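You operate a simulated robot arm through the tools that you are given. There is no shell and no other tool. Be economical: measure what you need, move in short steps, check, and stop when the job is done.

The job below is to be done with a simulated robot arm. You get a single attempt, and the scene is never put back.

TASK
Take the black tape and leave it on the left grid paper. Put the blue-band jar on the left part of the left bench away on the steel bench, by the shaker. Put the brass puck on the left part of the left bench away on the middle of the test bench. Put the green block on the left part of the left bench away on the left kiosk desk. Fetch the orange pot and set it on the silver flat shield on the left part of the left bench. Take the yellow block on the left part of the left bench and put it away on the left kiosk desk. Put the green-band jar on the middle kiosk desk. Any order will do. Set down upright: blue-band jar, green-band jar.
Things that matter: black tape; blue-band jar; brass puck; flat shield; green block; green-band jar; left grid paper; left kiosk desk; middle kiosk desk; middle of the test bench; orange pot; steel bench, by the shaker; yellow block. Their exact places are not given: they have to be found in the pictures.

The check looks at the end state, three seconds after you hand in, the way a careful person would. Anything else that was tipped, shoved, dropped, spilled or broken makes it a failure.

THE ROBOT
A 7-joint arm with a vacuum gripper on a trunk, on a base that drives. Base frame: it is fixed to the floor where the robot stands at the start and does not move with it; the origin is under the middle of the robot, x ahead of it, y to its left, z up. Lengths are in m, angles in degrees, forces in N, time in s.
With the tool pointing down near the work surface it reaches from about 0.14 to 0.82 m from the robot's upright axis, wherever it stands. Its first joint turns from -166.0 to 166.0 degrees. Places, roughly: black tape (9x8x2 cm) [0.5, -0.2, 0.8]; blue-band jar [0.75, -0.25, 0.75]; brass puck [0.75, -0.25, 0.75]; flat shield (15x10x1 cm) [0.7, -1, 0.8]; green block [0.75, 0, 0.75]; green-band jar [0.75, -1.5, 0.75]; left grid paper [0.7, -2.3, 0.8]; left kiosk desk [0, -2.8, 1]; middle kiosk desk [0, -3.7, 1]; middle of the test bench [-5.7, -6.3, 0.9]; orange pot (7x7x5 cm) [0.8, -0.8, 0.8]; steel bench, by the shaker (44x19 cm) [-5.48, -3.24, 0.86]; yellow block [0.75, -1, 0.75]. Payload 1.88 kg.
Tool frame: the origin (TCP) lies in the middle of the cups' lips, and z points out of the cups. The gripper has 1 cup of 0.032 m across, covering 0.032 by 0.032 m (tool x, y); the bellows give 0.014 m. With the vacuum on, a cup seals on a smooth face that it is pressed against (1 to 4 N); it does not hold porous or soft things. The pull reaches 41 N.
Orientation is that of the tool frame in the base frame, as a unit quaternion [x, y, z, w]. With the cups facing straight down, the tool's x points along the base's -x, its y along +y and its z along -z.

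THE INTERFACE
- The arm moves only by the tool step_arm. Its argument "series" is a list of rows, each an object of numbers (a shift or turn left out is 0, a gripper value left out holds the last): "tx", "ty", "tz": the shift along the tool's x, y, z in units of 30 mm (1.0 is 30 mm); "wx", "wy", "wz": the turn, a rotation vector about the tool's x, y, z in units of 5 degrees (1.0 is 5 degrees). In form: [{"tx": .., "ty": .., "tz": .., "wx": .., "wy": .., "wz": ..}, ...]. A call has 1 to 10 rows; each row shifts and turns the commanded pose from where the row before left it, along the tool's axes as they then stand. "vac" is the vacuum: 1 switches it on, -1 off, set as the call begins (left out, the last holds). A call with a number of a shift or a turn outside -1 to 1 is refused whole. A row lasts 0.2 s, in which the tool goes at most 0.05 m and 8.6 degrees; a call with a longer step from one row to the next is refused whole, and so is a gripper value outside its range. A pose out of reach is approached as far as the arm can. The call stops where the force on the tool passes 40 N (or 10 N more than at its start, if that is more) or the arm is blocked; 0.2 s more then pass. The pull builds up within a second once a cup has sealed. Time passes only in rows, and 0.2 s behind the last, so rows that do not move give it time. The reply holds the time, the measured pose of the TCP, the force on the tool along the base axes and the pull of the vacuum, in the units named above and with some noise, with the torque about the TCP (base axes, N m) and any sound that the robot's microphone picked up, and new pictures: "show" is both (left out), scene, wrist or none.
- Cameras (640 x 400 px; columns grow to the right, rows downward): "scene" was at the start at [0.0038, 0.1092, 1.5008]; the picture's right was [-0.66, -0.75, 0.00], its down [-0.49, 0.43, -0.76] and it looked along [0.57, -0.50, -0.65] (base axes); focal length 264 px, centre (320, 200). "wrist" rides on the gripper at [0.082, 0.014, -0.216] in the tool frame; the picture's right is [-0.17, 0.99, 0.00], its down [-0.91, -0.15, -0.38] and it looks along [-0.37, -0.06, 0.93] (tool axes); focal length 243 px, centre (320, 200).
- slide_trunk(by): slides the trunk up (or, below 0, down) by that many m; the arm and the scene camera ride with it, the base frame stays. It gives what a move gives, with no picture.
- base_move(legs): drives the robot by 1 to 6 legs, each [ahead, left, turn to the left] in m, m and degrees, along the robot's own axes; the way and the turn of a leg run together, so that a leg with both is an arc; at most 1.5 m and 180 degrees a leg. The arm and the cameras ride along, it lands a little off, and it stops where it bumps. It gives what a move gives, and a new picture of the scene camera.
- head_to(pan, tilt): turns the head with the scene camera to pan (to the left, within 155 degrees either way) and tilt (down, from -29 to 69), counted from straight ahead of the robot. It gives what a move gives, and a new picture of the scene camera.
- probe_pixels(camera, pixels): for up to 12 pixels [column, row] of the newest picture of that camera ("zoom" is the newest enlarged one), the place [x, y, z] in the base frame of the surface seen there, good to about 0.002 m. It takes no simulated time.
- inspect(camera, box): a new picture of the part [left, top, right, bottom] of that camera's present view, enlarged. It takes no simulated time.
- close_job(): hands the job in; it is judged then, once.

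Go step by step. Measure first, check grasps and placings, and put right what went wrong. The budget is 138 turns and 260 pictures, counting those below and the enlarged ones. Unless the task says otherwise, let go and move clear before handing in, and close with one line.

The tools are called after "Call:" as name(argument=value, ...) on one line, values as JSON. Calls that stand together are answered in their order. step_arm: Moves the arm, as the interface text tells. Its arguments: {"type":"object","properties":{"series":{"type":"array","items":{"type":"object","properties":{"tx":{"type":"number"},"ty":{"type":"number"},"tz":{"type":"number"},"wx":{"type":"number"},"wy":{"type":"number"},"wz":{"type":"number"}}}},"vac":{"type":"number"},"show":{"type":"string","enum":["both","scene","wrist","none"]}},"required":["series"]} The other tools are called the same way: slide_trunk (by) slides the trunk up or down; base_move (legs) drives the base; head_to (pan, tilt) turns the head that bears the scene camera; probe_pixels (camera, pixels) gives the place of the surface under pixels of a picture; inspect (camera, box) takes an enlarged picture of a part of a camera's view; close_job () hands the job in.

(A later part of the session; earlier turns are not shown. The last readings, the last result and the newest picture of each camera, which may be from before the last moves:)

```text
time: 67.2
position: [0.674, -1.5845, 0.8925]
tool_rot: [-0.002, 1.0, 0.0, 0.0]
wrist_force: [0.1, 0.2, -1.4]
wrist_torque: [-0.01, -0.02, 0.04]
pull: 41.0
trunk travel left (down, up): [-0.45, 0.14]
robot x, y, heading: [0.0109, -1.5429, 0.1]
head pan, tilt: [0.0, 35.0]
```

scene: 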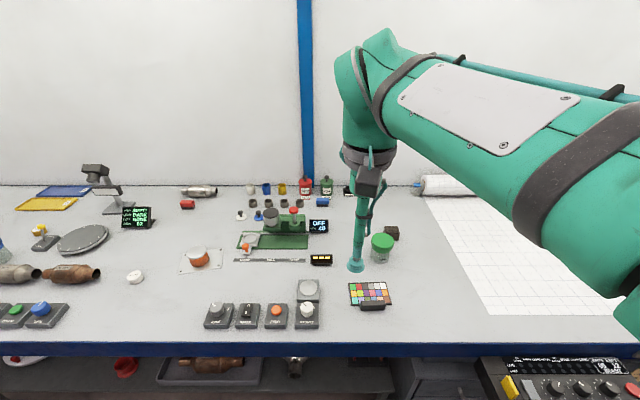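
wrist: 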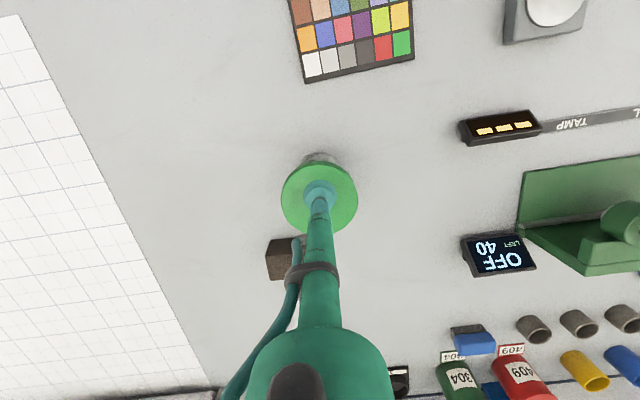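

Sealed. Lift, retract, and turn the robot to look for the middle kiosk.

Call:
step_arm(series=[{"tz": -0.4}, {"tz": -0.9}, {"tz": -1}, {"tz": -1}, {"tz": -1}, {"tz": -1}, {"tz": -1}, {"tz": -1}, {"tz": -1}, {"tx": 0.5, "tz": -1}], show="none")

Call:
step_arm(series=[{"tx": 1, "tz": -0.2}, {"tx": 1, "tz": -0.2}, {"tx": 1, "tz": -0.2}, {"tx": 1, "tz": -0.2}, {"tx": 1, "tz": -0.2}, {"tx": 1, "tz": -0.2}, {"tx": 1, "tz": -0.2}, {"tx": 1, "tz": -0.2}, {"tx": 1, "tz": -0.2}, {"tx": 1, "tz": -0.2}], show="none")

Call:
base_move(legs=[[-0.3, 0, 0], [0, 0, -90], [0, -0.38, 0]])

Call:
head_to(pan=0, tilt=25)

```text
time: 69.5
position: [0.6591, -1.5839, 1.1706]
tool_rot: [-0.002, 1.0, 0.0, 0.0]
wrist_force: [0.2, 0.2, -1.2]
wrist_torque: [0.0, 0.02, -0.01]
pull: 41.1
trunk travel left (down, up): [-0.45, 0.14]
robot x, y, heading: [0.0051, -1.5411, 0.3]
head pan, tilt: [0.0, 35.0]
```

```text
time: 71.7
position: [0.3583, -1.5854, 1.2318]
tool_rot: [-0.002, 1.0, -0.001, -0.001]
wrist_force: [0.4, -0.1, -0.7]
wrist_torque: [0.01, 0.05, -0.01]
pull: 40.7
trunk travel left (down, up): [-0.45, 0.14]
robot x, y, heading: [0.0078, -1.5401, 0.5]
head pan, tilt: [0.0, 35.0]
```

```text
time: 79.1
position: [-0.5292, -1.895, 1.2288]
tool_rot: [0.687, 0.727, 0.002, -0.003]
wrist_force: [-0.3, -0.6, -1.3]
wrist_torque: [0.02, -0.03, 0.02]
pull: 41.1
trunk travel left (down, up): [-0.45, 0.14]
robot x, y, heading: [-0.5038, -1.5368, -86.9]
head pan, tilt: [0.0, 35.0]
stopped in leg 3: the robot was blocked; the commanded pose is now the measured one
```

scene: 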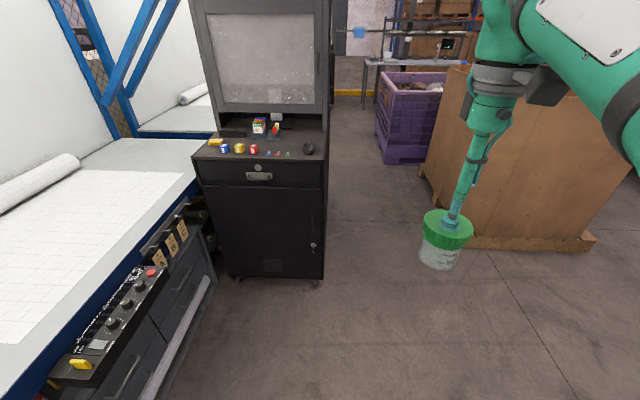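

```text
time: 79.9
position: [-0.5284, -1.894, 1.2306]
tool_rot: [0.688, 0.726, 0.002, -0.002]
wrist_force: [-0.6, -0.6, -0.4]
wrist_torque: [0.02, -0.02, -0.01]
pull: 41.1
trunk travel left (down, up): [-0.45, 0.14]
robot x, y, heading: [-0.5003, -1.5394, -87.0]
head pan, tilt: [0.0, 25.0]
```

scene: 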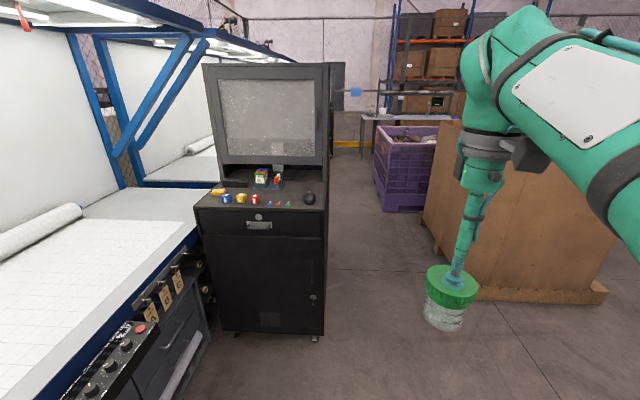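

I bumped the table leg at (-0.76,-1.71) while strafing. Back off left and check that the table items are fine.

Call:
base_move(legs=[[0, 0.12, -3]])

Call:
head_to(pan=-70, tilt=40)

```text
time: 81.1
position: [-0.4263, -1.8885, 1.229]
tool_rot: [0.706, 0.708, 0.002, -0.002]
wrist_force: [-0.1, 1.3, -1.8]
wrist_torque: [-0.01, -0.01, -0.02]
pull: 40.4
trunk travel left (down, up): [-0.45, 0.14]
robot x, y, heading: [-0.3817, -1.5381, -90.1]
head pan, tilt: [0.0, 25.0]
```

scene: 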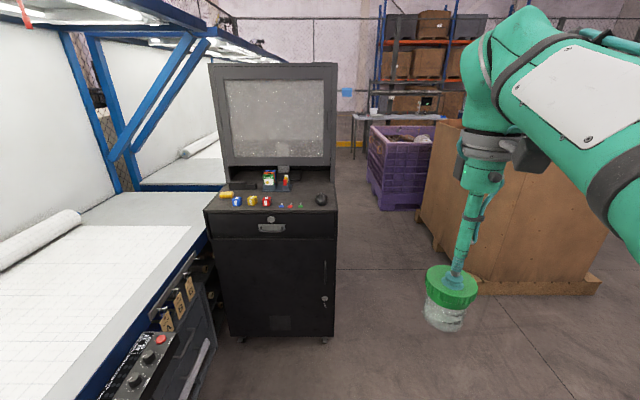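

```text
time: 82.5
position: [-0.4262, -1.8886, 1.2295]
tool_rot: [0.706, 0.708, 0.002, -0.002]
wrist_force: [0.7, 0.1, -1.1]
wrist_torque: [0.04, 0.0, -0.02]
pull: 40.7
trunk travel left (down, up): [-0.45, 0.14]
robot x, y, heading: [-0.3804, -1.5309, -89.6]
head pan, tilt: [-70.0, 40.0]
```

scene: 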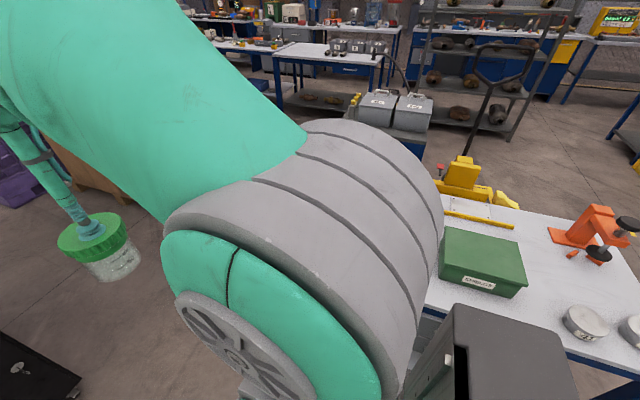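

Table items look undisturbed. Continue past the table end, then strafe right into the aisle beside the kiosk and look.

Call:
base_move(legs=[[0.68, 0, 0], [0, -0.4, 0], [0.3, 0, 0]])

Call:
head_to(pan=25, tilt=20)

```text
time: 90.0
position: [-0.8235, -2.8676, 1.2287]
tool_rot: [0.708, 0.707, 0.002, -0.002]
wrist_force: [0.0, -0.1, -1.5]
wrist_torque: [0.06, 0.0, -0.03]
pull: 41.3
trunk travel left (down, up): [-0.45, 0.14]
robot x, y, heading: [-0.7835, -2.5151, -89.8]
head pan, tilt: [-70.0, 40.0]
```

scene: 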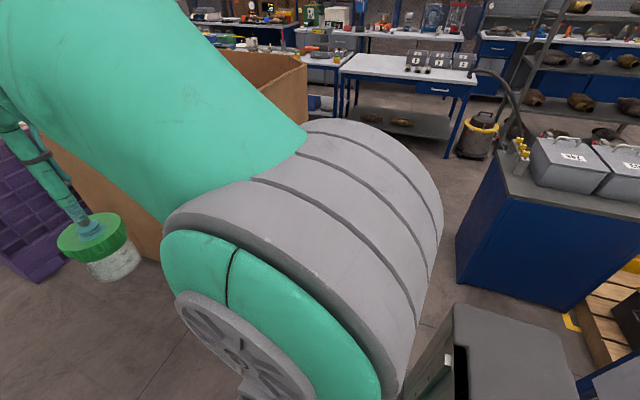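

```text
time: 91.7
position: [-0.8228, -2.8673, 1.2291]
tool_rot: [0.706, 0.708, 0.002, -0.002]
wrist_force: [0.0, 0.0, -0.4]
wrist_torque: [0.11, 0.03, 0.0]
pull: 40.9
trunk travel left (down, up): [-0.45, 0.14]
robot x, y, heading: [-0.778, -2.5147, -89.7]
head pan, tilt: [25.0, 20.0]
```

scene: 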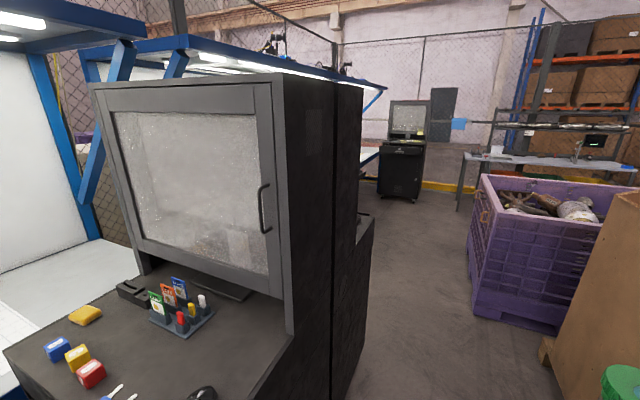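

Call:
probe_pixels(camera="scene", pixels=[[474, 300], [478, 190], [545, 345], [365, 225], [372, 240], [357, 212], [334, 330], [395, 200], [380, 150]])

```text
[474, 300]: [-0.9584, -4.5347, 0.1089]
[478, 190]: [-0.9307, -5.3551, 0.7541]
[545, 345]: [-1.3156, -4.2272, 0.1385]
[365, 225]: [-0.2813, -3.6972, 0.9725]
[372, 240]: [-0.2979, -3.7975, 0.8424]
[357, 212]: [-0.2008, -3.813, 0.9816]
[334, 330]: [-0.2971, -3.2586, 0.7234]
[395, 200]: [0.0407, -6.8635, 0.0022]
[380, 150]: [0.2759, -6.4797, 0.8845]
```

The middle kiosk is back-to-back behind the left one, facing away, with its desk around y -3.45 to -3.85. Drive alongside it.

Call:
base_move(legs=[[1.22, 0.02, 0]])

Call:
head_to(pan=85, tilt=40)

```text
time: 97.8
position: [-0.8162, -4.0802, 1.2293]
tool_rot: [0.712, 0.702, 0.002, -0.001]
wrist_force: [0.1, 0.4, -1.0]
wrist_torque: [0.07, -0.01, -0.05]
pull: 40.6
trunk travel left (down, up): [-0.45, 0.14]
robot x, y, heading: [-0.7647, -3.726, -90.9]
head pan, tilt: [25.0, 20.0]
```

scene: 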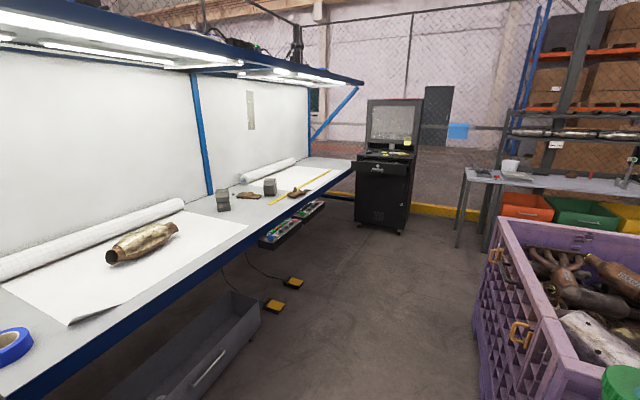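

```text
time: 99.1
position: [-0.8151, -4.0787, 1.2296]
tool_rot: [0.712, 0.702, 0.002, -0.003]
wrist_force: [0.4, 0.3, -1.0]
wrist_torque: [0.07, 0.03, -0.01]
pull: 40.1
trunk travel left (down, up): [-0.45, 0.14]
robot x, y, heading: [-0.7675, -3.7247, -90.7]
head pan, tilt: [85.0, 40.0]
```

scene: 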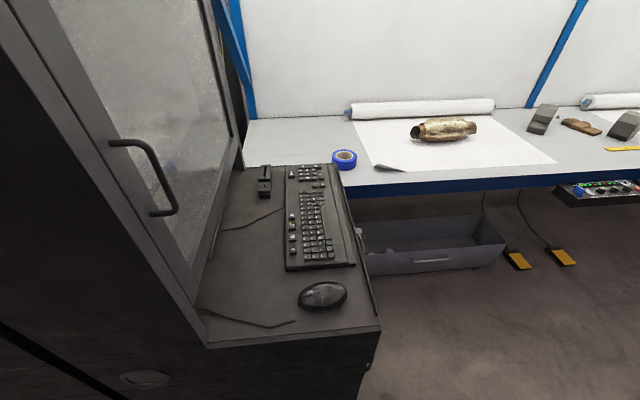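

Call:
probe_pixels(camera="scene", pixels=[[245, 265], [250, 290], [250, 240], [225, 280], [275, 300], [300, 300], [285, 260], [222, 220], [243, 312], [140, 145], [250, 215], [210, 340]])

Call:
inspect(camera="scene", box=[170, 150, 400, 360])

```text
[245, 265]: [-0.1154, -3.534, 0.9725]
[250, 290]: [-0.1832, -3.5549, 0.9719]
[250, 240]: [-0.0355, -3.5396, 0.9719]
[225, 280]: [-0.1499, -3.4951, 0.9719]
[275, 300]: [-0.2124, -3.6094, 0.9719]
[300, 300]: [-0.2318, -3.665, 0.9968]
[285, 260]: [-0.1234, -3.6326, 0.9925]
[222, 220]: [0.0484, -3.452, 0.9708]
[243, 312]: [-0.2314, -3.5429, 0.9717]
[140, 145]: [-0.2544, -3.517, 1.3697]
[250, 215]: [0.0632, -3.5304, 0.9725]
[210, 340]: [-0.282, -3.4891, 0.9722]
```

```text
1.90 times, centred on (285, 255) of scene
```

zoom: 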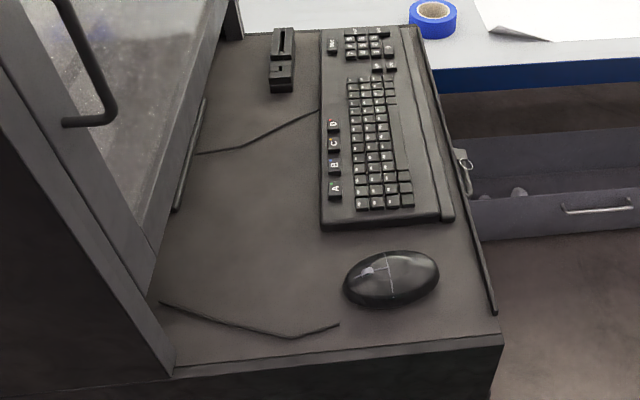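

Call:
probe_pixels(camera="scene", pixels=[[200, 320], [185, 290], [120, 200], [60, 100], [160, 100], [205, 120], [160, 210], [228, 160], [150, 180], [20, 30], [288, 268], [262, 190]])

```text
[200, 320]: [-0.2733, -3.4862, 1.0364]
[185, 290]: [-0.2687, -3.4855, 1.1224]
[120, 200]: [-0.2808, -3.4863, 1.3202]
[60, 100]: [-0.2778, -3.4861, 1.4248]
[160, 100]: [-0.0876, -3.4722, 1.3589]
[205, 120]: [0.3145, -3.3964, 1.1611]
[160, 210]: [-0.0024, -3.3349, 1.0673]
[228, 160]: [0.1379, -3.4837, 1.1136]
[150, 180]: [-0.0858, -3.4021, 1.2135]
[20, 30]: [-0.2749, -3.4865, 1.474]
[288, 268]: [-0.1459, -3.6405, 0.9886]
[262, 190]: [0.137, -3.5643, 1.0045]
```

Call:
probe_pixels(camera="scene", pixels=[[430, 262], [370, 268], [505, 240], [515, 262], [375, 315]])

Call:
base_move(legs=[[0.55, 0, 0], [0, 0.3, 0], [0, 0, 180]])

Call:
head_to(pan=0, tilt=35)

```text
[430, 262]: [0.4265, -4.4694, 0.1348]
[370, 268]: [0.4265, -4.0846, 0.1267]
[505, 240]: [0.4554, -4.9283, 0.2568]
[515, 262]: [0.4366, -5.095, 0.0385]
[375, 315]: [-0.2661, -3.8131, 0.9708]
```

```text
time: 102.0
position: [-0.8207, -4.5791, 1.2262]
tool_rot: [0.715, 0.699, 0.005, -0.004]
wrist_force: [0.1, -0.1, -0.4]
wrist_torque: [0.09, -0.06, 0.01]
pull: 41.2
trunk travel left (down, up): [-0.45, 0.14]
robot x, y, heading: [-0.7673, -4.224, -91.5]
head pan, tilt: [85.0, 40.0]
stopped in leg 1: the robot was blocked; the commanded pose is now the measured one
```

scene: 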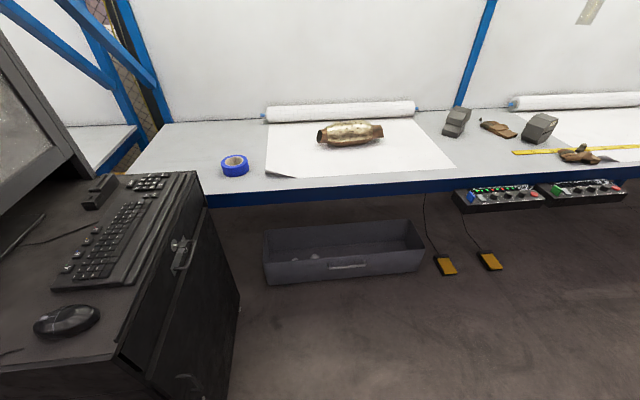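

```text
time: 103.6
position: [-0.8211, -4.5794, 1.2269]
tool_rot: [0.715, 0.699, 0.004, -0.004]
wrist_force: [-0.2, -0.1, -1.4]
wrist_torque: [0.11, -0.02, 0.02]
pull: 40.5
trunk travel left (down, up): [-0.45, 0.14]
robot x, y, heading: [-0.7684, -4.222, -91.4]
head pan, tilt: [0.0, 35.0]
```

scene: 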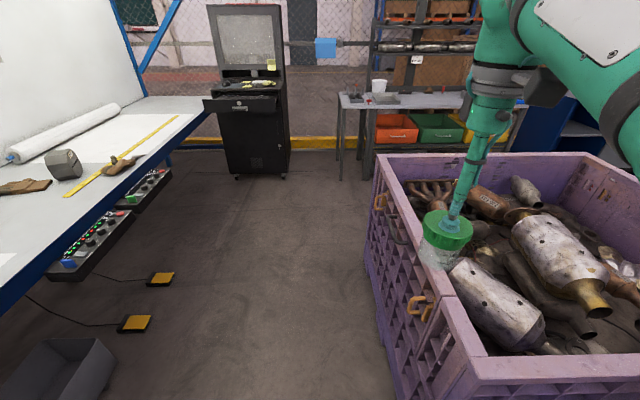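

I touched the purple bin's corner (base half-length about 0.28). Back off a little, go left, then turn.

Call:
base_move(legs=[[-0.06, 0, 1.4], [0, 0.38, 0], [0.1, 0, 0], [0, 0, 180]])

```text
time: 114.7
position: [-0.3436, -3.912, 1.2269]
tool_rot: [0.707, -0.707, 0.005, 0.004]
wrist_force: [-0.6, -0.3, -1.1]
wrist_torque: [-0.08, 0.02, 0.0]
pull: 41.0
trunk travel left (down, up): [-0.45, 0.14]
robot x, y, heading: [-0.3879, -4.2684, 90.1]
head pan, tilt: [0.0, 35.0]
```

scene: 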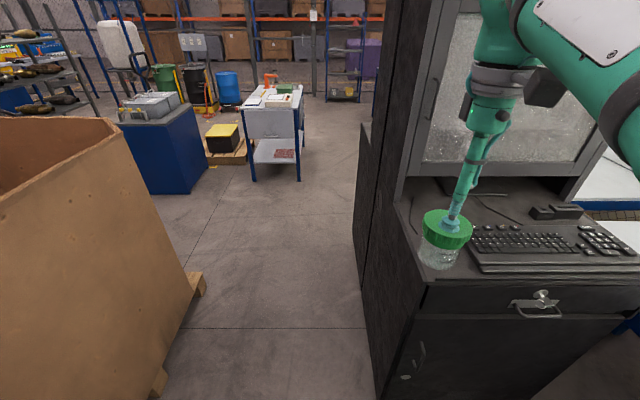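

Call:
base_move(legs=[[0.06, -0.22, 0]])

Call:
head_to(pan=10, tilt=35)

Call:
probe_pixels(camera="scene", pixels=[[250, 230], [320, 230], [300, 215], [340, 200], [260, 250], [270, 205]])

```text
time: 116.4
position: [-0.1224, -3.8532, 1.2269]
tool_rot: [-0.706, 0.708, -0.005, -0.003]
wrist_force: [-0.4, -0.7, -0.8]
wrist_torque: [-0.1, 0.0, 0.0]
pull: 40.6
trunk travel left (down, up): [-0.45, 0.14]
robot x, y, heading: [-0.1674, -4.2088, 89.9]
head pan, tilt: [0.0, 35.0]
```

scene: 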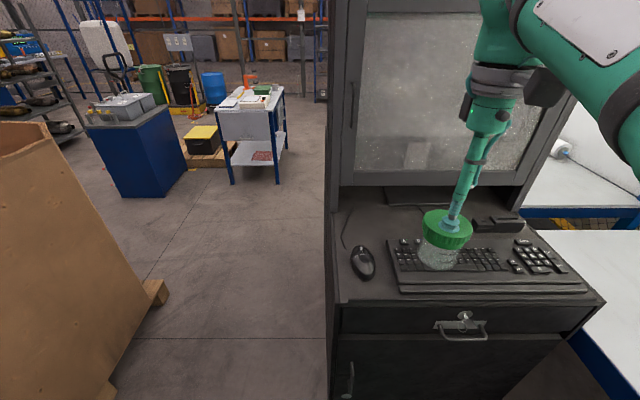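

```text
time: 117.1
position: [-0.1223, -3.8532, 1.2266]
tool_rot: [-0.706, 0.708, -0.005, -0.004]
wrist_force: [0.8, 0.2, -0.6]
wrist_torque: [-0.11, 0.04, 0.02]
pull: 40.9
trunk travel left (down, up): [-0.45, 0.14]
robot x, y, heading: [-0.1689, -4.2059, 89.9]
head pan, tilt: [10.0, 35.0]
```

scene: 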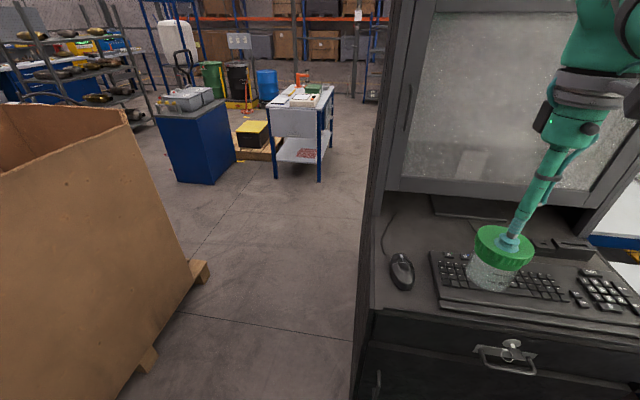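

```text
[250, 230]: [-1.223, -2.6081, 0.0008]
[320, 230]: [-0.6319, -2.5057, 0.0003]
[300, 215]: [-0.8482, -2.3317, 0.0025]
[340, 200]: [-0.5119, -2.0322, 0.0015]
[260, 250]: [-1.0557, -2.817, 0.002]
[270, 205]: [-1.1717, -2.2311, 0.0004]
```

Call:
step_arm(series=[{"tx": -0.95, "ty": -0.1}, {"tx": -0.95, "ty": -0.1}, {"tx": -0.95, "ty": -0.1, "tz": 0.5}, {"tx": -0.95, "ty": -0.1, "tz": 0.5}, {"tx": -0.95, "ty": -0.1, "tz": 0.5}, {"tx": -0.95, "ty": -0.1, "tz": 0.5}, {"tx": -0.95, "ty": -0.1, "tz": 0.5}, {"tx": -0.95, "tz": 0.5}, {"tx": -0.9, "tz": 0.4}, {"tx": -0.9, "tz": 0.2}], show="both")

```text
time: 119.3
position: [-0.1006, -3.5726, 1.1156]
tool_rot: [-0.706, 0.708, -0.004, -0.004]
wrist_force: [0.0, 0.8, -1.2]
wrist_torque: [-0.09, 0.02, -0.01]
pull: 40.4
trunk travel left (down, up): [-0.45, 0.14]
robot x, y, heading: [-0.1639, -4.2092, 89.9]
head pan, tilt: [10.0, 35.0]
```

scene: 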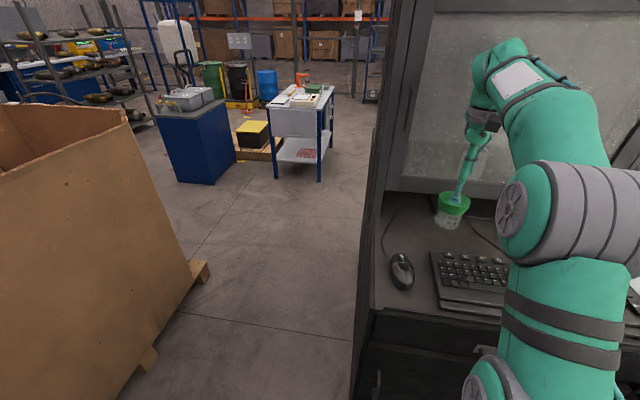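
wrist: 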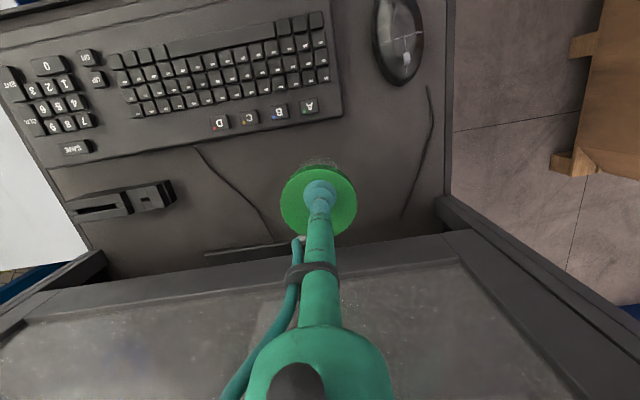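

Call:
step_arm(series=[{"ty": 0.6}, {"tz": 0.8}, {"tz": 0.7}, {"tz": 0.3}, {"tz": 0.15}, {}], show="wrist")

```text
time: 120.7
position: [-0.12, -3.5731, 1.0586]
tool_rot: [-0.706, 0.709, -0.004, -0.004]
wrist_force: [-0.3, 0.4, -1.2]
wrist_torque: [-0.09, 0.05, -0.02]
pull: 40.6
trunk travel left (down, up): [-0.45, 0.14]
robot x, y, heading: [-0.1717, -4.2092, 89.6]
head pan, tilt: [10.0, 35.0]
```

wrist: 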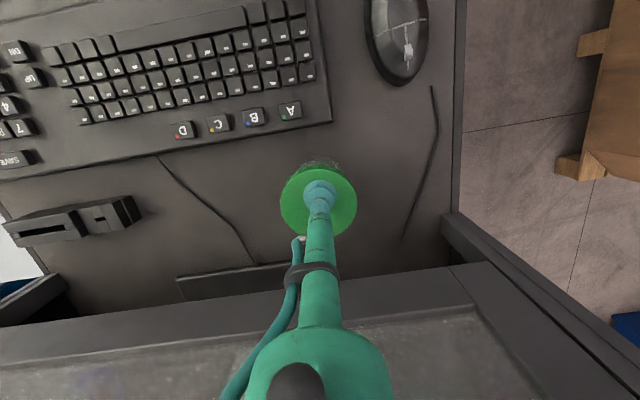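

Call:
step_arm(series=[{"tz": 0.1}, {"tz": 0.08}, {"tz": 0.05}, {}], show="none")

```text
time: 121.7
position: [-0.1183, -3.575, 1.0513]
tool_rot: [-0.706, 0.708, -0.004, -0.004]
wrist_force: [0.2, -1.1, 6.2]
wrist_torque: [0.01, 0.01, 0.0]
pull: 41.0
trunk travel left (down, up): [-0.45, 0.14]
robot x, y, heading: [-0.1694, -4.209, 89.8]
head pan, tilt: [10.0, 35.0]
```

Contact (6 N). Release, rise and back out.

Call:
step_arm(series=[{}, {}, {}, {}, {"tz": -0.3}, {"tz": -0.7}, {"tz": -0.7}], vac=-1, show="none")

Call:
step_arm(series=[{"tx": 1, "tz": -0.3}, {"tx": 1, "tz": -0.3}, {"tx": 1, "tz": -0.3}, {"tx": 1, "tz": -0.3}, {"tx": 1, "tz": -0.3}, {"tx": 1, "tz": -0.3}, {"tx": 1, "tz": -0.3}, {"tx": 1, "tz": -0.3}, {"tx": 1, "tz": -0.3}, {"tx": 1, "tz": -0.3}], show="both")

```text
time: 123.3
position: [-0.1186, -3.5728, 1.101]
tool_rot: [-0.706, 0.708, -0.004, -0.005]
wrist_force: [-0.1, 0.0, -1.4]
wrist_torque: [0.0, 0.03, 0.0]
pull: 0.0
trunk travel left (down, up): [-0.45, 0.14]
robot x, y, heading: [-0.1712, -4.2053, 89.7]
head pan, tilt: [10.0, 35.0]
```

```text
time: 125.5
position: [-0.1198, -3.8726, 1.1957]
tool_rot: [-0.706, 0.708, -0.003, -0.004]
wrist_force: [-0.3, -0.4, 0.2]
wrist_torque: [-0.01, -0.02, 0.0]
pull: 0.1
trunk travel left (down, up): [-0.45, 0.14]
robot x, y, heading: [-0.1689, -4.2065, 89.7]
head pan, tilt: [10.0, 35.0]
```

scene: 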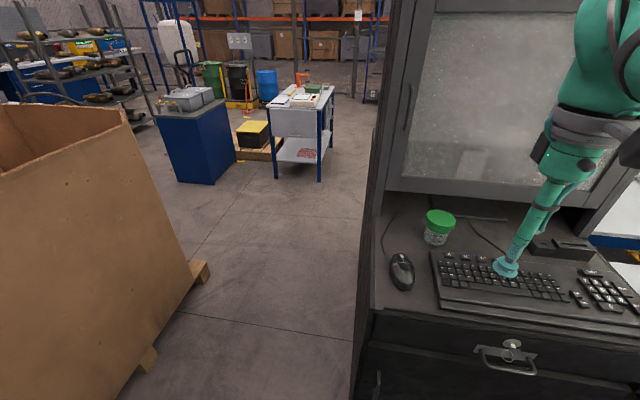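
wrist: 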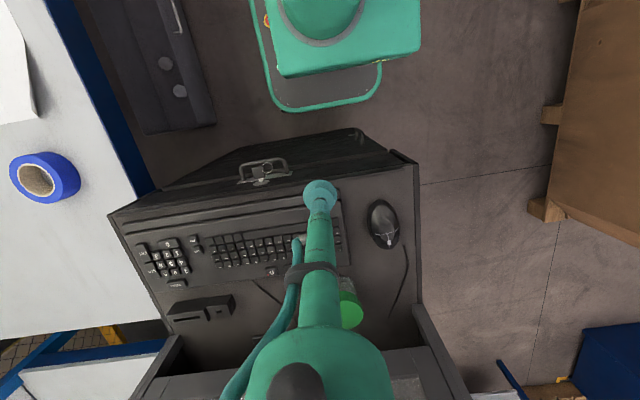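

Jar stands upright on the middle kiosk desk (435,225). Now drive back, reversing along the aisle so the elbow stays away from the kiosk, to fetch the green block.

Call:
base_move(legs=[[-0.06, 0.22, 0], [0, 0, -180], [-0.09, -0.26, 0], [-0.3, -0.1, 0], [-1.5, 0, 0], [-0.16, 0, 0]])

```text
time: 145.9
position: [-0.7649, -2.5484, 1.1945]
tool_rot: [0.715, 0.699, 0.004, -0.004]
wrist_force: [-0.1, -0.2, 1.1]
wrist_torque: [0.0, 0.01, -0.01]
pull: 0.0
trunk travel left (down, up): [-0.45, 0.14]
robot x, y, heading: [-0.7114, -2.2138, -91.4]
head pan, tilt: [10.0, 35.0]
```

scene: 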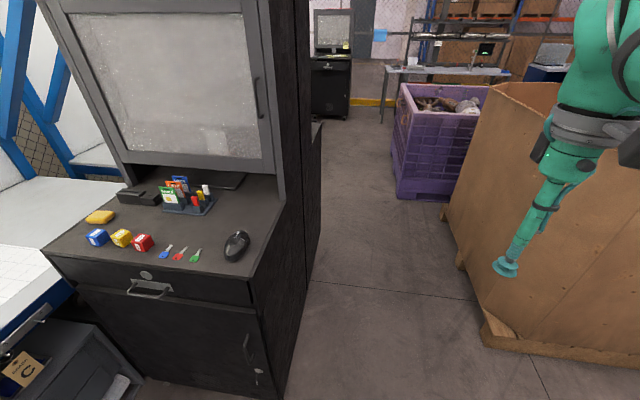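

Call:
base_move(legs=[[0, 0.42, 1.4], [-1.5, 0, 0], [-0.64, 0, 0], [0, 0, 90], [0.36, 0, 0]])

Call:
step_arm(series=[{}], show="wrist")

```text
time: 164.5
position: [0.383, -0.0988, 1.1951]
tool_rot: [-0.011, 1.0, 0.0, -0.006]
wrist_force: [0.4, 0.4, 0.3]
wrist_torque: [-0.05, 0.01, -0.02]
pull: 0.2
trunk travel left (down, up): [-0.45, 0.14]
robot x, y, heading: [0.0467, -0.0596, 1.3]
head pan, tilt: [10.0, 35.0]
```

scene: 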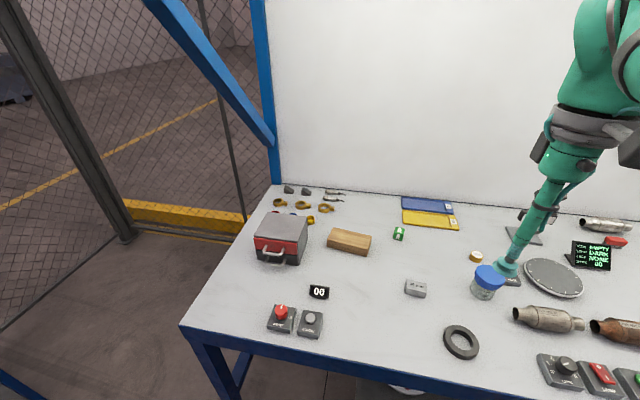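

```text
time: 164.9
position: [0.3831, -0.0986, 1.1951]
tool_rot: [-0.012, 1.0, -0.001, -0.006]
wrist_force: [0.0, -1.2, -0.8]
wrist_torque: [0.02, 0.04, 0.0]
pull: 0.0
trunk travel left (down, up): [-0.45, 0.14]
robot x, y, heading: [0.0475, -0.059, 1.3]
head pan, tilt: [10.0, 35.0]
```

wrist: 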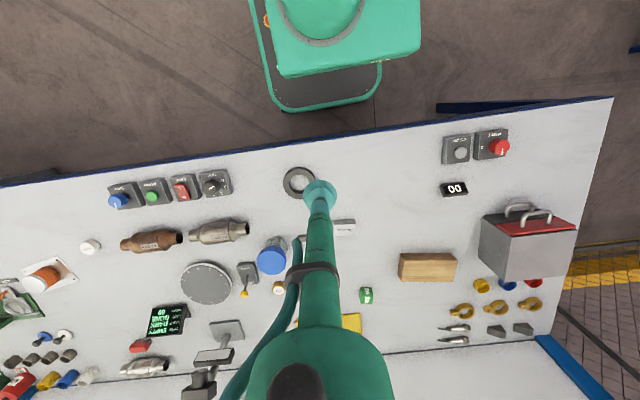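

Call:
step_arm(series=[{"tx": -1, "ty": 0.45, "tz": 0.4}, {"tx": -1, "ty": 0.45, "tz": 0.4}, {"tx": -1, "ty": 0.45, "tz": 0.4}, {"tx": -1, "ty": 0.45, "tz": 0.4}, {"tx": -1, "ty": 0.45, "tz": 0.4}, {"tx": -1, "ty": 0.45, "tz": 0.4}, {"tx": -1, "ty": 0.45, "tz": 0.4}, {"tx": -1, "ty": 0.45, "tz": 0.4}, {"tx": -1, "ty": 0.45, "tz": 0.4}, {"tx": -1, "ty": 0.45, "tz": 0.4}], show="none")

Call:
step_arm(series=[{"tx": -1, "tz": 1}, {"tx": -1, "tz": 1}, {"tx": -0.7, "tz": 1}, {}], show="wrist")

```text
time: 167.1
position: [0.6809, 0.0445, 1.0718]
tool_rot: [-0.01, 1.0, 0.001, -0.006]
wrist_force: [-0.1, 0.3, -0.6]
wrist_torque: [0.01, -0.09, -0.02]
pull: 0.1
trunk travel left (down, up): [-0.45, 0.14]
robot x, y, heading: [0.0462, -0.0602, 1.4]
head pan, tilt: [10.0, 35.0]
```

```text
time: 168.1
position: [0.76, 0.045, 0.9808]
tool_rot: [-0.012, 1.0, 0.0, -0.005]
wrist_force: [0.1, 0.6, -1.3]
wrist_torque: [0.01, 0.0, 0.03]
pull: 0.1
trunk travel left (down, up): [-0.45, 0.14]
robot x, y, heading: [0.0467, -0.0585, 1.5]
head pan, tilt: [10.0, 35.0]
```

wrist: 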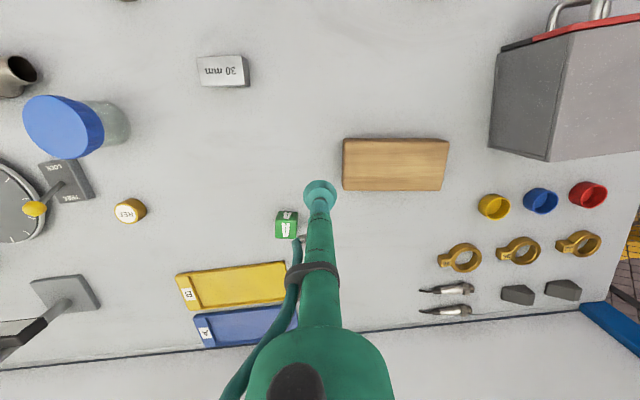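

Call:
inspect(camera="wrist", box=[250, 170, 350, 260])

Call:
probe_pixels(camera="wrist", pixels=[[128, 212], [120, 212], [138, 212], [128, 203], [128, 219], [60, 125], [30, 118], [90, 130], [62, 100], [62, 152]])

```text
4.44 times, centred on (300, 215) of wrist
```

zoom: 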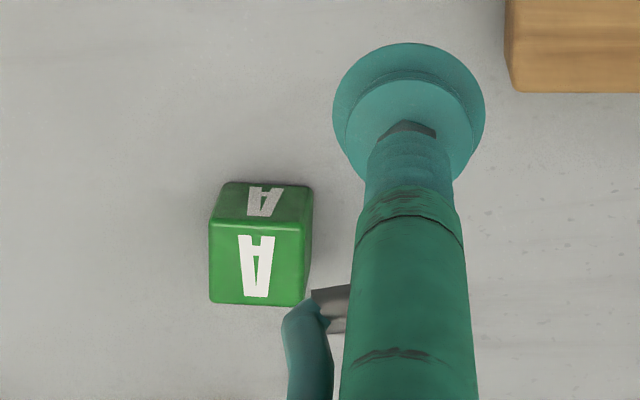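

```text
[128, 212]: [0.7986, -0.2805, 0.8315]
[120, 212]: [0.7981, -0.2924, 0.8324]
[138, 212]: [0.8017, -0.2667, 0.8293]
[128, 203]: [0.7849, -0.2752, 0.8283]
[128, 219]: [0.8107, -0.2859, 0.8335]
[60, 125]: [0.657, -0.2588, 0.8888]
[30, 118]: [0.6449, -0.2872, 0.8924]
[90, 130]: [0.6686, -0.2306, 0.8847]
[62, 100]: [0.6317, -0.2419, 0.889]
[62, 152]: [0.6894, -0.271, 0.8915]
```

Call:
probe_pixels(camera="zoom", pixels=[[215, 232], [306, 235], [300, 298], [216, 297], [258, 265], [238, 205]])

```text
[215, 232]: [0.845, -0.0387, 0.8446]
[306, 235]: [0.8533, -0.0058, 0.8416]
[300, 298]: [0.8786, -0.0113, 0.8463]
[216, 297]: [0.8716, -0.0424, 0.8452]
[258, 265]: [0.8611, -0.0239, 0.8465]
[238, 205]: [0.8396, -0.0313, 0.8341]
```

Call:
base_move(legs=[[0.04, 0, -1.4]])

Call:
step_arm(series=[{"wy": 0.12}], show="none")

Call:
inspect(camera="wrist", box=[250, 150, 350, 240])

```text
time: 169.0
position: [0.8008, 0.0287, 0.9805]
tool_rot: [0.002, 1.0, 0.0, -0.006]
wrist_force: [0.3, -0.3, -0.4]
wrist_torque: [-0.01, -0.01, 0.02]
pull: 0.1
trunk travel left (down, up): [-0.45, 0.14]
robot x, y, heading: [0.0888, -0.0581, -0.1]
head pan, tilt: [10.0, 35.0]
```

scene: 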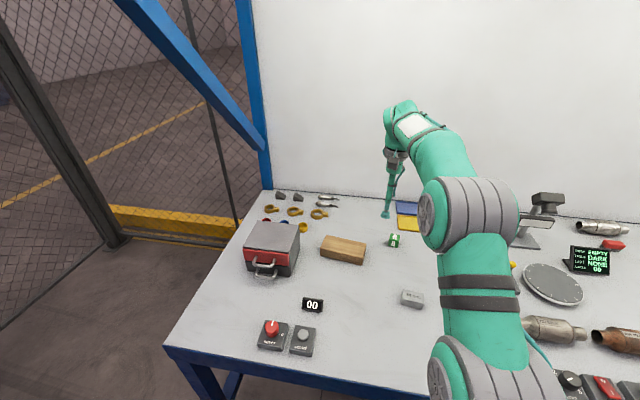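

```text
time: 169.4
position: [0.8024, 0.0274, 0.982]
tool_rot: [0.001, 1.0, 0.0, -0.012]
wrist_force: [0.5, 0.5, 0.2]
wrist_torque: [0.02, 0.02, 0.01]
pull: 0.0
trunk travel left (down, up): [-0.45, 0.14]
robot x, y, heading: [0.086, -0.0574, -0.2]
head pan, tilt: [10.0, 35.0]
```

```text
4.44 times, centred on (300, 195) of wrist
```

zoom: 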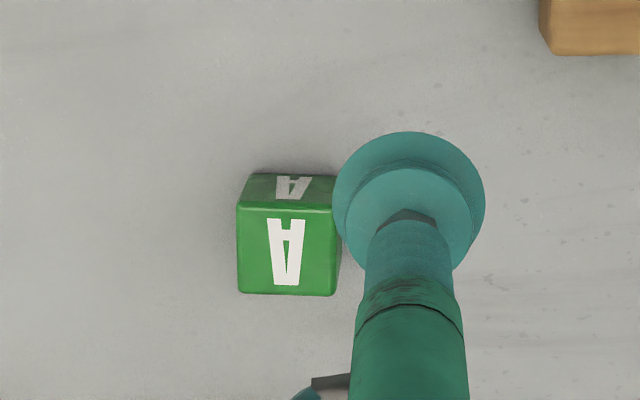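

Call:
step_arm(series=[{"wy": -0.28}], show="none")

Call:
inspect(camera="wrist", box=[250, 150, 350, 240])

Call:
probe_pixels(camera="zoom", pixels=[[242, 212], [330, 214], [334, 288], [243, 288], [288, 250], [288, 212], [288, 290], [242, 250]])

```text
time: 169.8
position: [0.8027, 0.0288, 0.9813]
tool_rot: [0.0, 1.0, -0.001, 0.001]
wrist_force: [0.2, 0.0, -0.9]
wrist_torque: [-0.01, 0.03, -0.02]
pull: 0.1
trunk travel left (down, up): [-0.45, 0.14]
robot x, y, heading: [0.0864, -0.0592, -0.3]
head pan, tilt: [10.0, 35.0]
```

```text
4.44 times, centred on (300, 195) of wrist
```

zoom: 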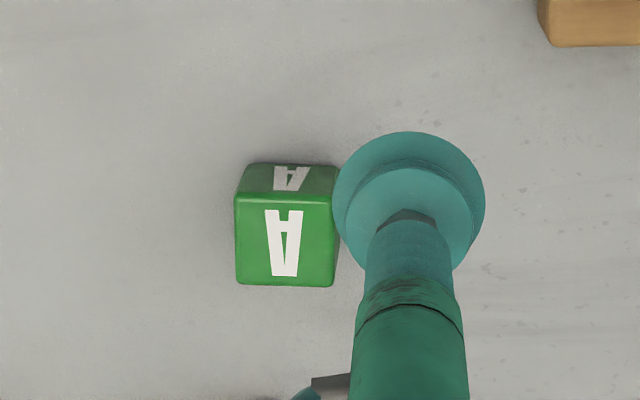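

```text
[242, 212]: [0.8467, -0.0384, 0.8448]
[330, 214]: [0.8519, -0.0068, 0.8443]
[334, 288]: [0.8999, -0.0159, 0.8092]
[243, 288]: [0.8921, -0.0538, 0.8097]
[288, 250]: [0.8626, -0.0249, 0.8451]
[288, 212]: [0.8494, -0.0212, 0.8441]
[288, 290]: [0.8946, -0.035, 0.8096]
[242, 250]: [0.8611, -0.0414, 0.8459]
```

Call:
step_arm(series=[{"tx": -0.97, "ty": -0.89}, {"tx": -0.97, "ty": -0.89}, {"tz": 1}, {"tz": 1}, {"tz": 1}, {}], show="none")

Call:
inspect(camera="wrist", box=[270, 140, 370, 230])

Call:
probe_pixels(camera="zoom", pixels=[[246, 170], [377, 170], [262, 131], [360, 131], [310, 130]])

```text
time: 171.2
position: [0.8593, -0.0251, 0.8909]
tool_rot: [0.001, 1.0, 0.0, 0.001]
wrist_force: [0.2, -0.2, 0.2]
wrist_torque: [0.05, 0.02, -0.01]
pull: 0.1
trunk travel left (down, up): [-0.45, 0.14]
robot x, y, heading: [0.0888, -0.0634, -0.0]
head pan, tilt: [10.0, 35.0]
```

```text
4.44 times, centred on (320, 185) of wrist
```

zoom: 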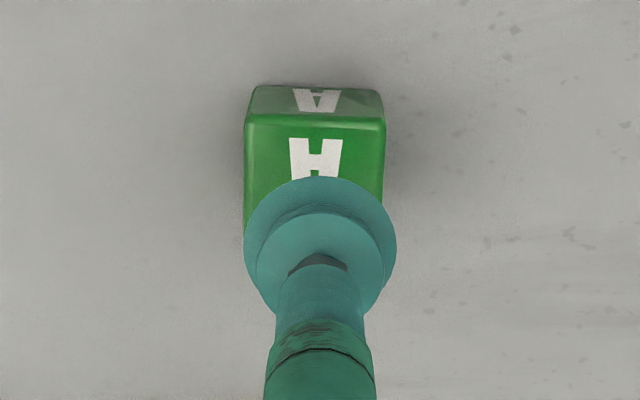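

```text
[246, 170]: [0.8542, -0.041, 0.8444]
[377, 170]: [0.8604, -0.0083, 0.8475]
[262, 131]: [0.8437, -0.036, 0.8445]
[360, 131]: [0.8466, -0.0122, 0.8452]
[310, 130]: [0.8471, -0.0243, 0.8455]
```

Call:
step_arm(series=[{"tx": -0.06}, {"tz": 0.9}, {"tz": 0.5}, {"tz": 0.12}, {"tz": 0.1}, {}, {}, {}, {}], vac=1, show="none")

```text
time: 173.2
position: [0.862, -0.0255, 0.844]
tool_rot: [0.0, 1.0, 0.0, 0.003]
wrist_force: [2.1, 1.0, 12.8]
wrist_torque: [0.04, 0.07, -0.03]
pull: 40.6
trunk travel left (down, up): [-0.45, 0.14]
robot x, y, heading: [0.0826, -0.0615, 0.0]
head pan, tilt: [10.0, 35.0]
```

Call:
step_arm(series=[{"tz": -0.4}, {"tz": -0.9}, {"tz": -1}, {"tz": -1}, {"tz": -1}, {"tx": 1, "tz": -0.6}, {"tx": 1, "tz": -0.6}, {"tx": 1, "tz": -0.6}, {"tx": 1, "tz": -0.6}, {"tx": 1, "tz": -0.6}], show="none")

Call:
step_arm(series=[{"tx": 1, "tz": -0.6}, {"tx": 1, "tz": -0.6}, {"tx": 1, "tz": -0.6}, {"tx": 1, "tz": -0.6}, {"tx": 1, "tz": -0.5}, {"tx": 1}, {"tx": 1}, {"tx": 1}], show="none")

Call:
base_move(legs=[[-0.36, 0, 0], [0, 0, -90], [1.5, 0, 0], [0.46, 0.1, 0]])

```text
time: 175.4
position: [0.7102, -0.0253, 1.0613]
tool_rot: [0.001, 1.0, 0.0, 0.0]
wrist_force: [-0.5, 0.5, -0.1]
wrist_torque: [0.01, 0.0, 0.01]
pull: 41.6
trunk travel left (down, up): [-0.45, 0.14]
robot x, y, heading: [0.0855, -0.0582, 0.0]
head pan, tilt: [10.0, 35.0]
```

```text
time: 177.2
position: [0.4712, -0.0239, 1.1462]
tool_rot: [0.0, 1.0, 0.0, 0.001]
wrist_force: [0.0, -0.3, -1.0]
wrist_torque: [-0.01, 0.02, 0.02]
pull: 40.3
trunk travel left (down, up): [-0.45, 0.14]
robot x, y, heading: [0.0837, -0.0595, -0.0]
head pan, tilt: [10.0, 35.0]
```

```text
time: 192.7
position: [-0.1149, -2.391, 1.1469]
tool_rot: [0.702, 0.712, 0.0, 0.0]
wrist_force: [0.0, 0.4, -0.4]
wrist_torque: [-0.03, -0.02, 0.06]
pull: 41.0
trunk travel left (down, up): [-0.45, 0.14]
robot x, y, heading: [-0.1563, -2.009, -89.0]
head pan, tilt: [10.0, 35.0]
```

scene: 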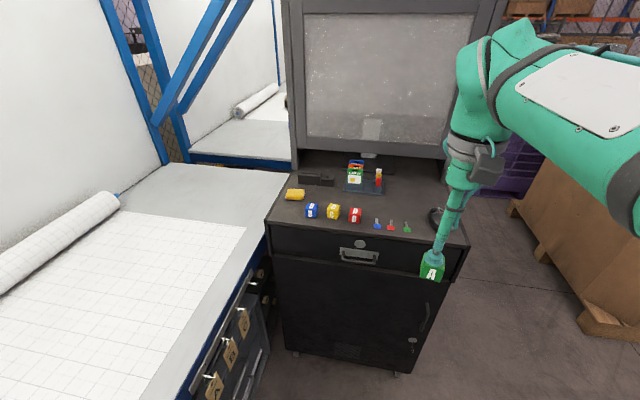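

Call:
probe_pixels(camera="scene", pixels=[[385, 205], [400, 207], [383, 193], [365, 192], [376, 219], [391, 221], [407, 224], [410, 205], [430, 210]])

Call:
base_move(legs=[[0.09, 0, -1]])

```text
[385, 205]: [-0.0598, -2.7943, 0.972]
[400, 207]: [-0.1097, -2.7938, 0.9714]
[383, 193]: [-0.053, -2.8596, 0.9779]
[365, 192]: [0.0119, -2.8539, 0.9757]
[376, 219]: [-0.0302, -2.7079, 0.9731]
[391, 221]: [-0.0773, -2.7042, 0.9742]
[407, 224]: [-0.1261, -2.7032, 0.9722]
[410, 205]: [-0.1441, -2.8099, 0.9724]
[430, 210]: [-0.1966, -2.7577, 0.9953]
```

```text
time: 193.8
position: [-0.1206, -2.4825, 1.1476]
tool_rot: [0.708, 0.706, 0.0, 0.001]
wrist_force: [-0.1, 0.3, -0.6]
wrist_torque: [0.01, 0.01, -0.02]
pull: 41.1
trunk travel left (down, up): [-0.45, 0.14]
robot x, y, heading: [-0.1526, -2.0996, -90.2]
head pan, tilt: [10.0, 35.0]
```

scene: 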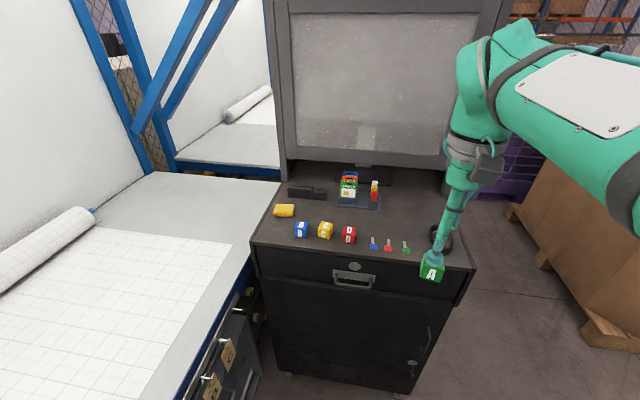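

Call:
step_arm(series=[{"tx": -1, "ty": 0.05}, {"tx": -1, "ty": 0.05}, {"tx": -1, "ty": 0.05}, {"tx": -1, "ty": 0.05}, {"tx": -1, "ty": 0.05}, {"tx": -1, "ty": 0.05, "tz": 0.5}, {"tx": -1, "ty": 0.05, "tz": 0.5}, {"tx": -1, "ty": 0.05, "tz": 0.5}, {"tx": -1, "ty": 0.05, "tz": 0.5}, {"tx": -1, "ty": 0.05, "tz": 0.8}], show="none")

Call:
step_arm(series=[{"tz": 0.8}, {"tz": 0.2}, {}], show="wrist")

```text
time: 196.0
position: [-0.1075, -2.7826, 1.0633]
tool_rot: [0.708, 0.706, 0.0, 0.0]
wrist_force: [0.0, 0.6, -0.4]
wrist_torque: [0.0, -0.01, 0.01]
pull: 41.2
trunk travel left (down, up): [-0.45, 0.14]
robot x, y, heading: [-0.1578, -2.0945, -90.1]
head pan, tilt: [10.0, 35.0]
```

```text
time: 196.8
position: [-0.1062, -2.7822, 1.0338]
tool_rot: [0.708, 0.706, 0.0, 0.0]
wrist_force: [-0.4, 0.9, 0.6]
wrist_torque: [0.01, -0.04, 0.01]
pull: 40.8
trunk travel left (down, up): [-0.45, 0.14]
robot x, y, heading: [-0.1559, -2.093, -90.4]
head pan, tilt: [10.0, 35.0]
```

wrist: 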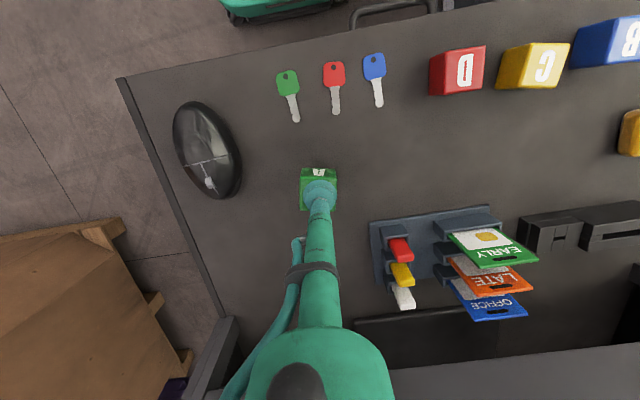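

Clear spot behind the keys. Lower to contact.

Call:
step_arm(series=[{"tz": 0.6}, {"tz": 0.2}, {"tz": 0.1}, {"tz": 0.08}, {}], show="none")

```text
time: 198.0
position: [-0.1065, -2.7806, 1.0051]
tool_rot: [0.708, 0.706, -0.002, 0.002]
wrist_force: [0.5, -0.1, 8.4]
wrist_torque: [0.04, 0.04, -0.01]
pull: 40.5
trunk travel left (down, up): [-0.45, 0.14]
robot x, y, heading: [-0.1592, -2.0974, -90.2]
head pan, tilt: [10.0, 35.0]
```

Call:
step_arm(series=[{}, {}, {}, {}, {"tz": -0.3}, {"tz": -1}, {"tz": -0.8}], vac=-1, show="none")

Call:
step_arm(series=[{"tx": 1, "tz": -0.3}, {"tx": 1, "tz": -0.3}, {"tx": 1, "tz": -0.3}, {"tx": 1, "tz": -0.3}, {"tx": 1, "tz": -0.3}, {"tx": 1, "tz": -0.3}, {"tx": 1, "tz": -0.3}, {"tx": 1, "tz": -0.3}, {"tx": 1, "tz": -0.3}, {"tx": 1, "tz": -0.3}], show="scene")

```text
time: 199.6
position: [-0.1058, -2.7822, 1.0662]
tool_rot: [0.708, 0.706, 0.0, 0.001]
wrist_force: [0.1, 0.0, 0.0]
wrist_torque: [0.02, -0.01, 0.04]
pull: 0.0
trunk travel left (down, up): [-0.45, 0.14]
robot x, y, heading: [-0.1564, -2.0993, -90.1]
head pan, tilt: [10.0, 35.0]
```

```text
time: 201.8
position: [-0.1062, -2.4827, 1.157]
tool_rot: [0.709, 0.706, 0.0, 0.0]
wrist_force: [-0.3, -0.8, 0.0]
wrist_torque: [-0.01, 0.02, 0.0]
pull: 0.1
trunk travel left (down, up): [-0.45, 0.14]
robot x, y, heading: [-0.1523, -2.099, -90.5]
head pan, tilt: [10.0, 35.0]
```

scene: 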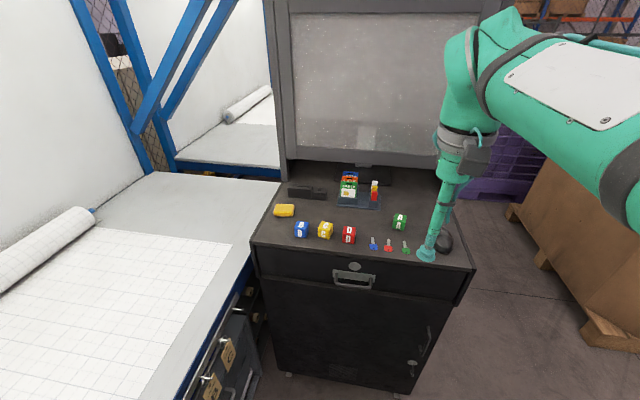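

Both blocks are on the left kiosk desk. Next, the tape: drive back to (0,-0.3) and examine it closely.

Call:
base_move(legs=[[-1.5, 0, 0.5], [-0.3, 0, 0], [0, 0, 90], [0.15, 0, 0]])

Call:
step_arm(series=[{"tx": 0.5, "tz": 1}, {"tx": 0.5, "tz": 1}, {"tx": 0.5, "tz": 1}], show="wrist")

```text
time: 215.7
position: [0.3804, -0.2518, 1.1569]
tool_rot: [0.008, 1.0, 0.0, 0.001]
wrist_force: [0.2, 0.3, -0.1]
wrist_torque: [0.02, -0.01, 0.01]
pull: 0.1
trunk travel left (down, up): [-0.45, 0.14]
robot x, y, heading: [-0.0101, -0.2971, -0.7]
head pan, tilt: [10.0, 35.0]
```

scene: 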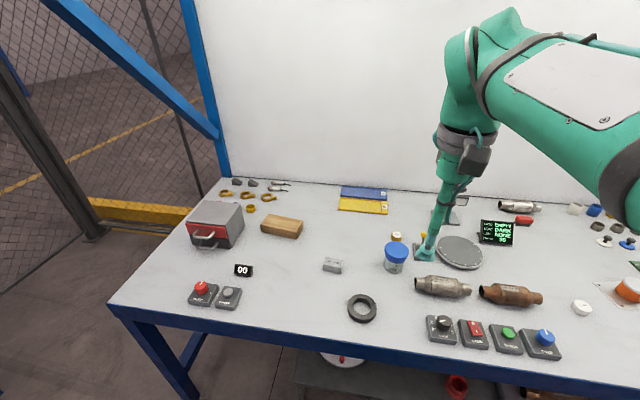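

```text
time: 216.5
position: [0.3365, -0.2502, 1.0652]
tool_rot: [0.008, 1.0, 0.0, 0.0]
wrist_force: [0.1, 0.0, -0.9]
wrist_torque: [-0.01, 0.0, -0.01]
pull: 0.1
trunk travel left (down, up): [-0.45, 0.14]
robot x, y, heading: [-0.0049, -0.2968, -0.8]
head pan, tilt: [10.0, 35.0]
```

wrist: 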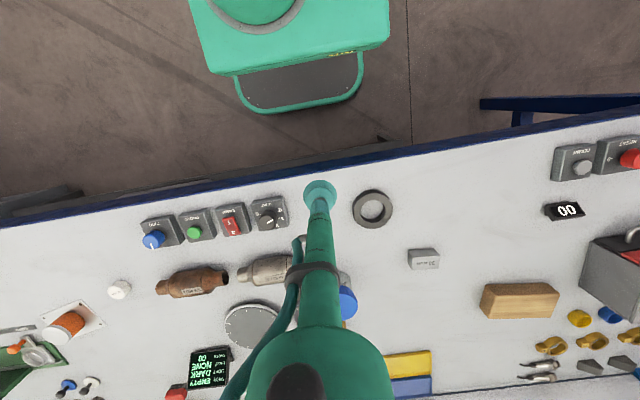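

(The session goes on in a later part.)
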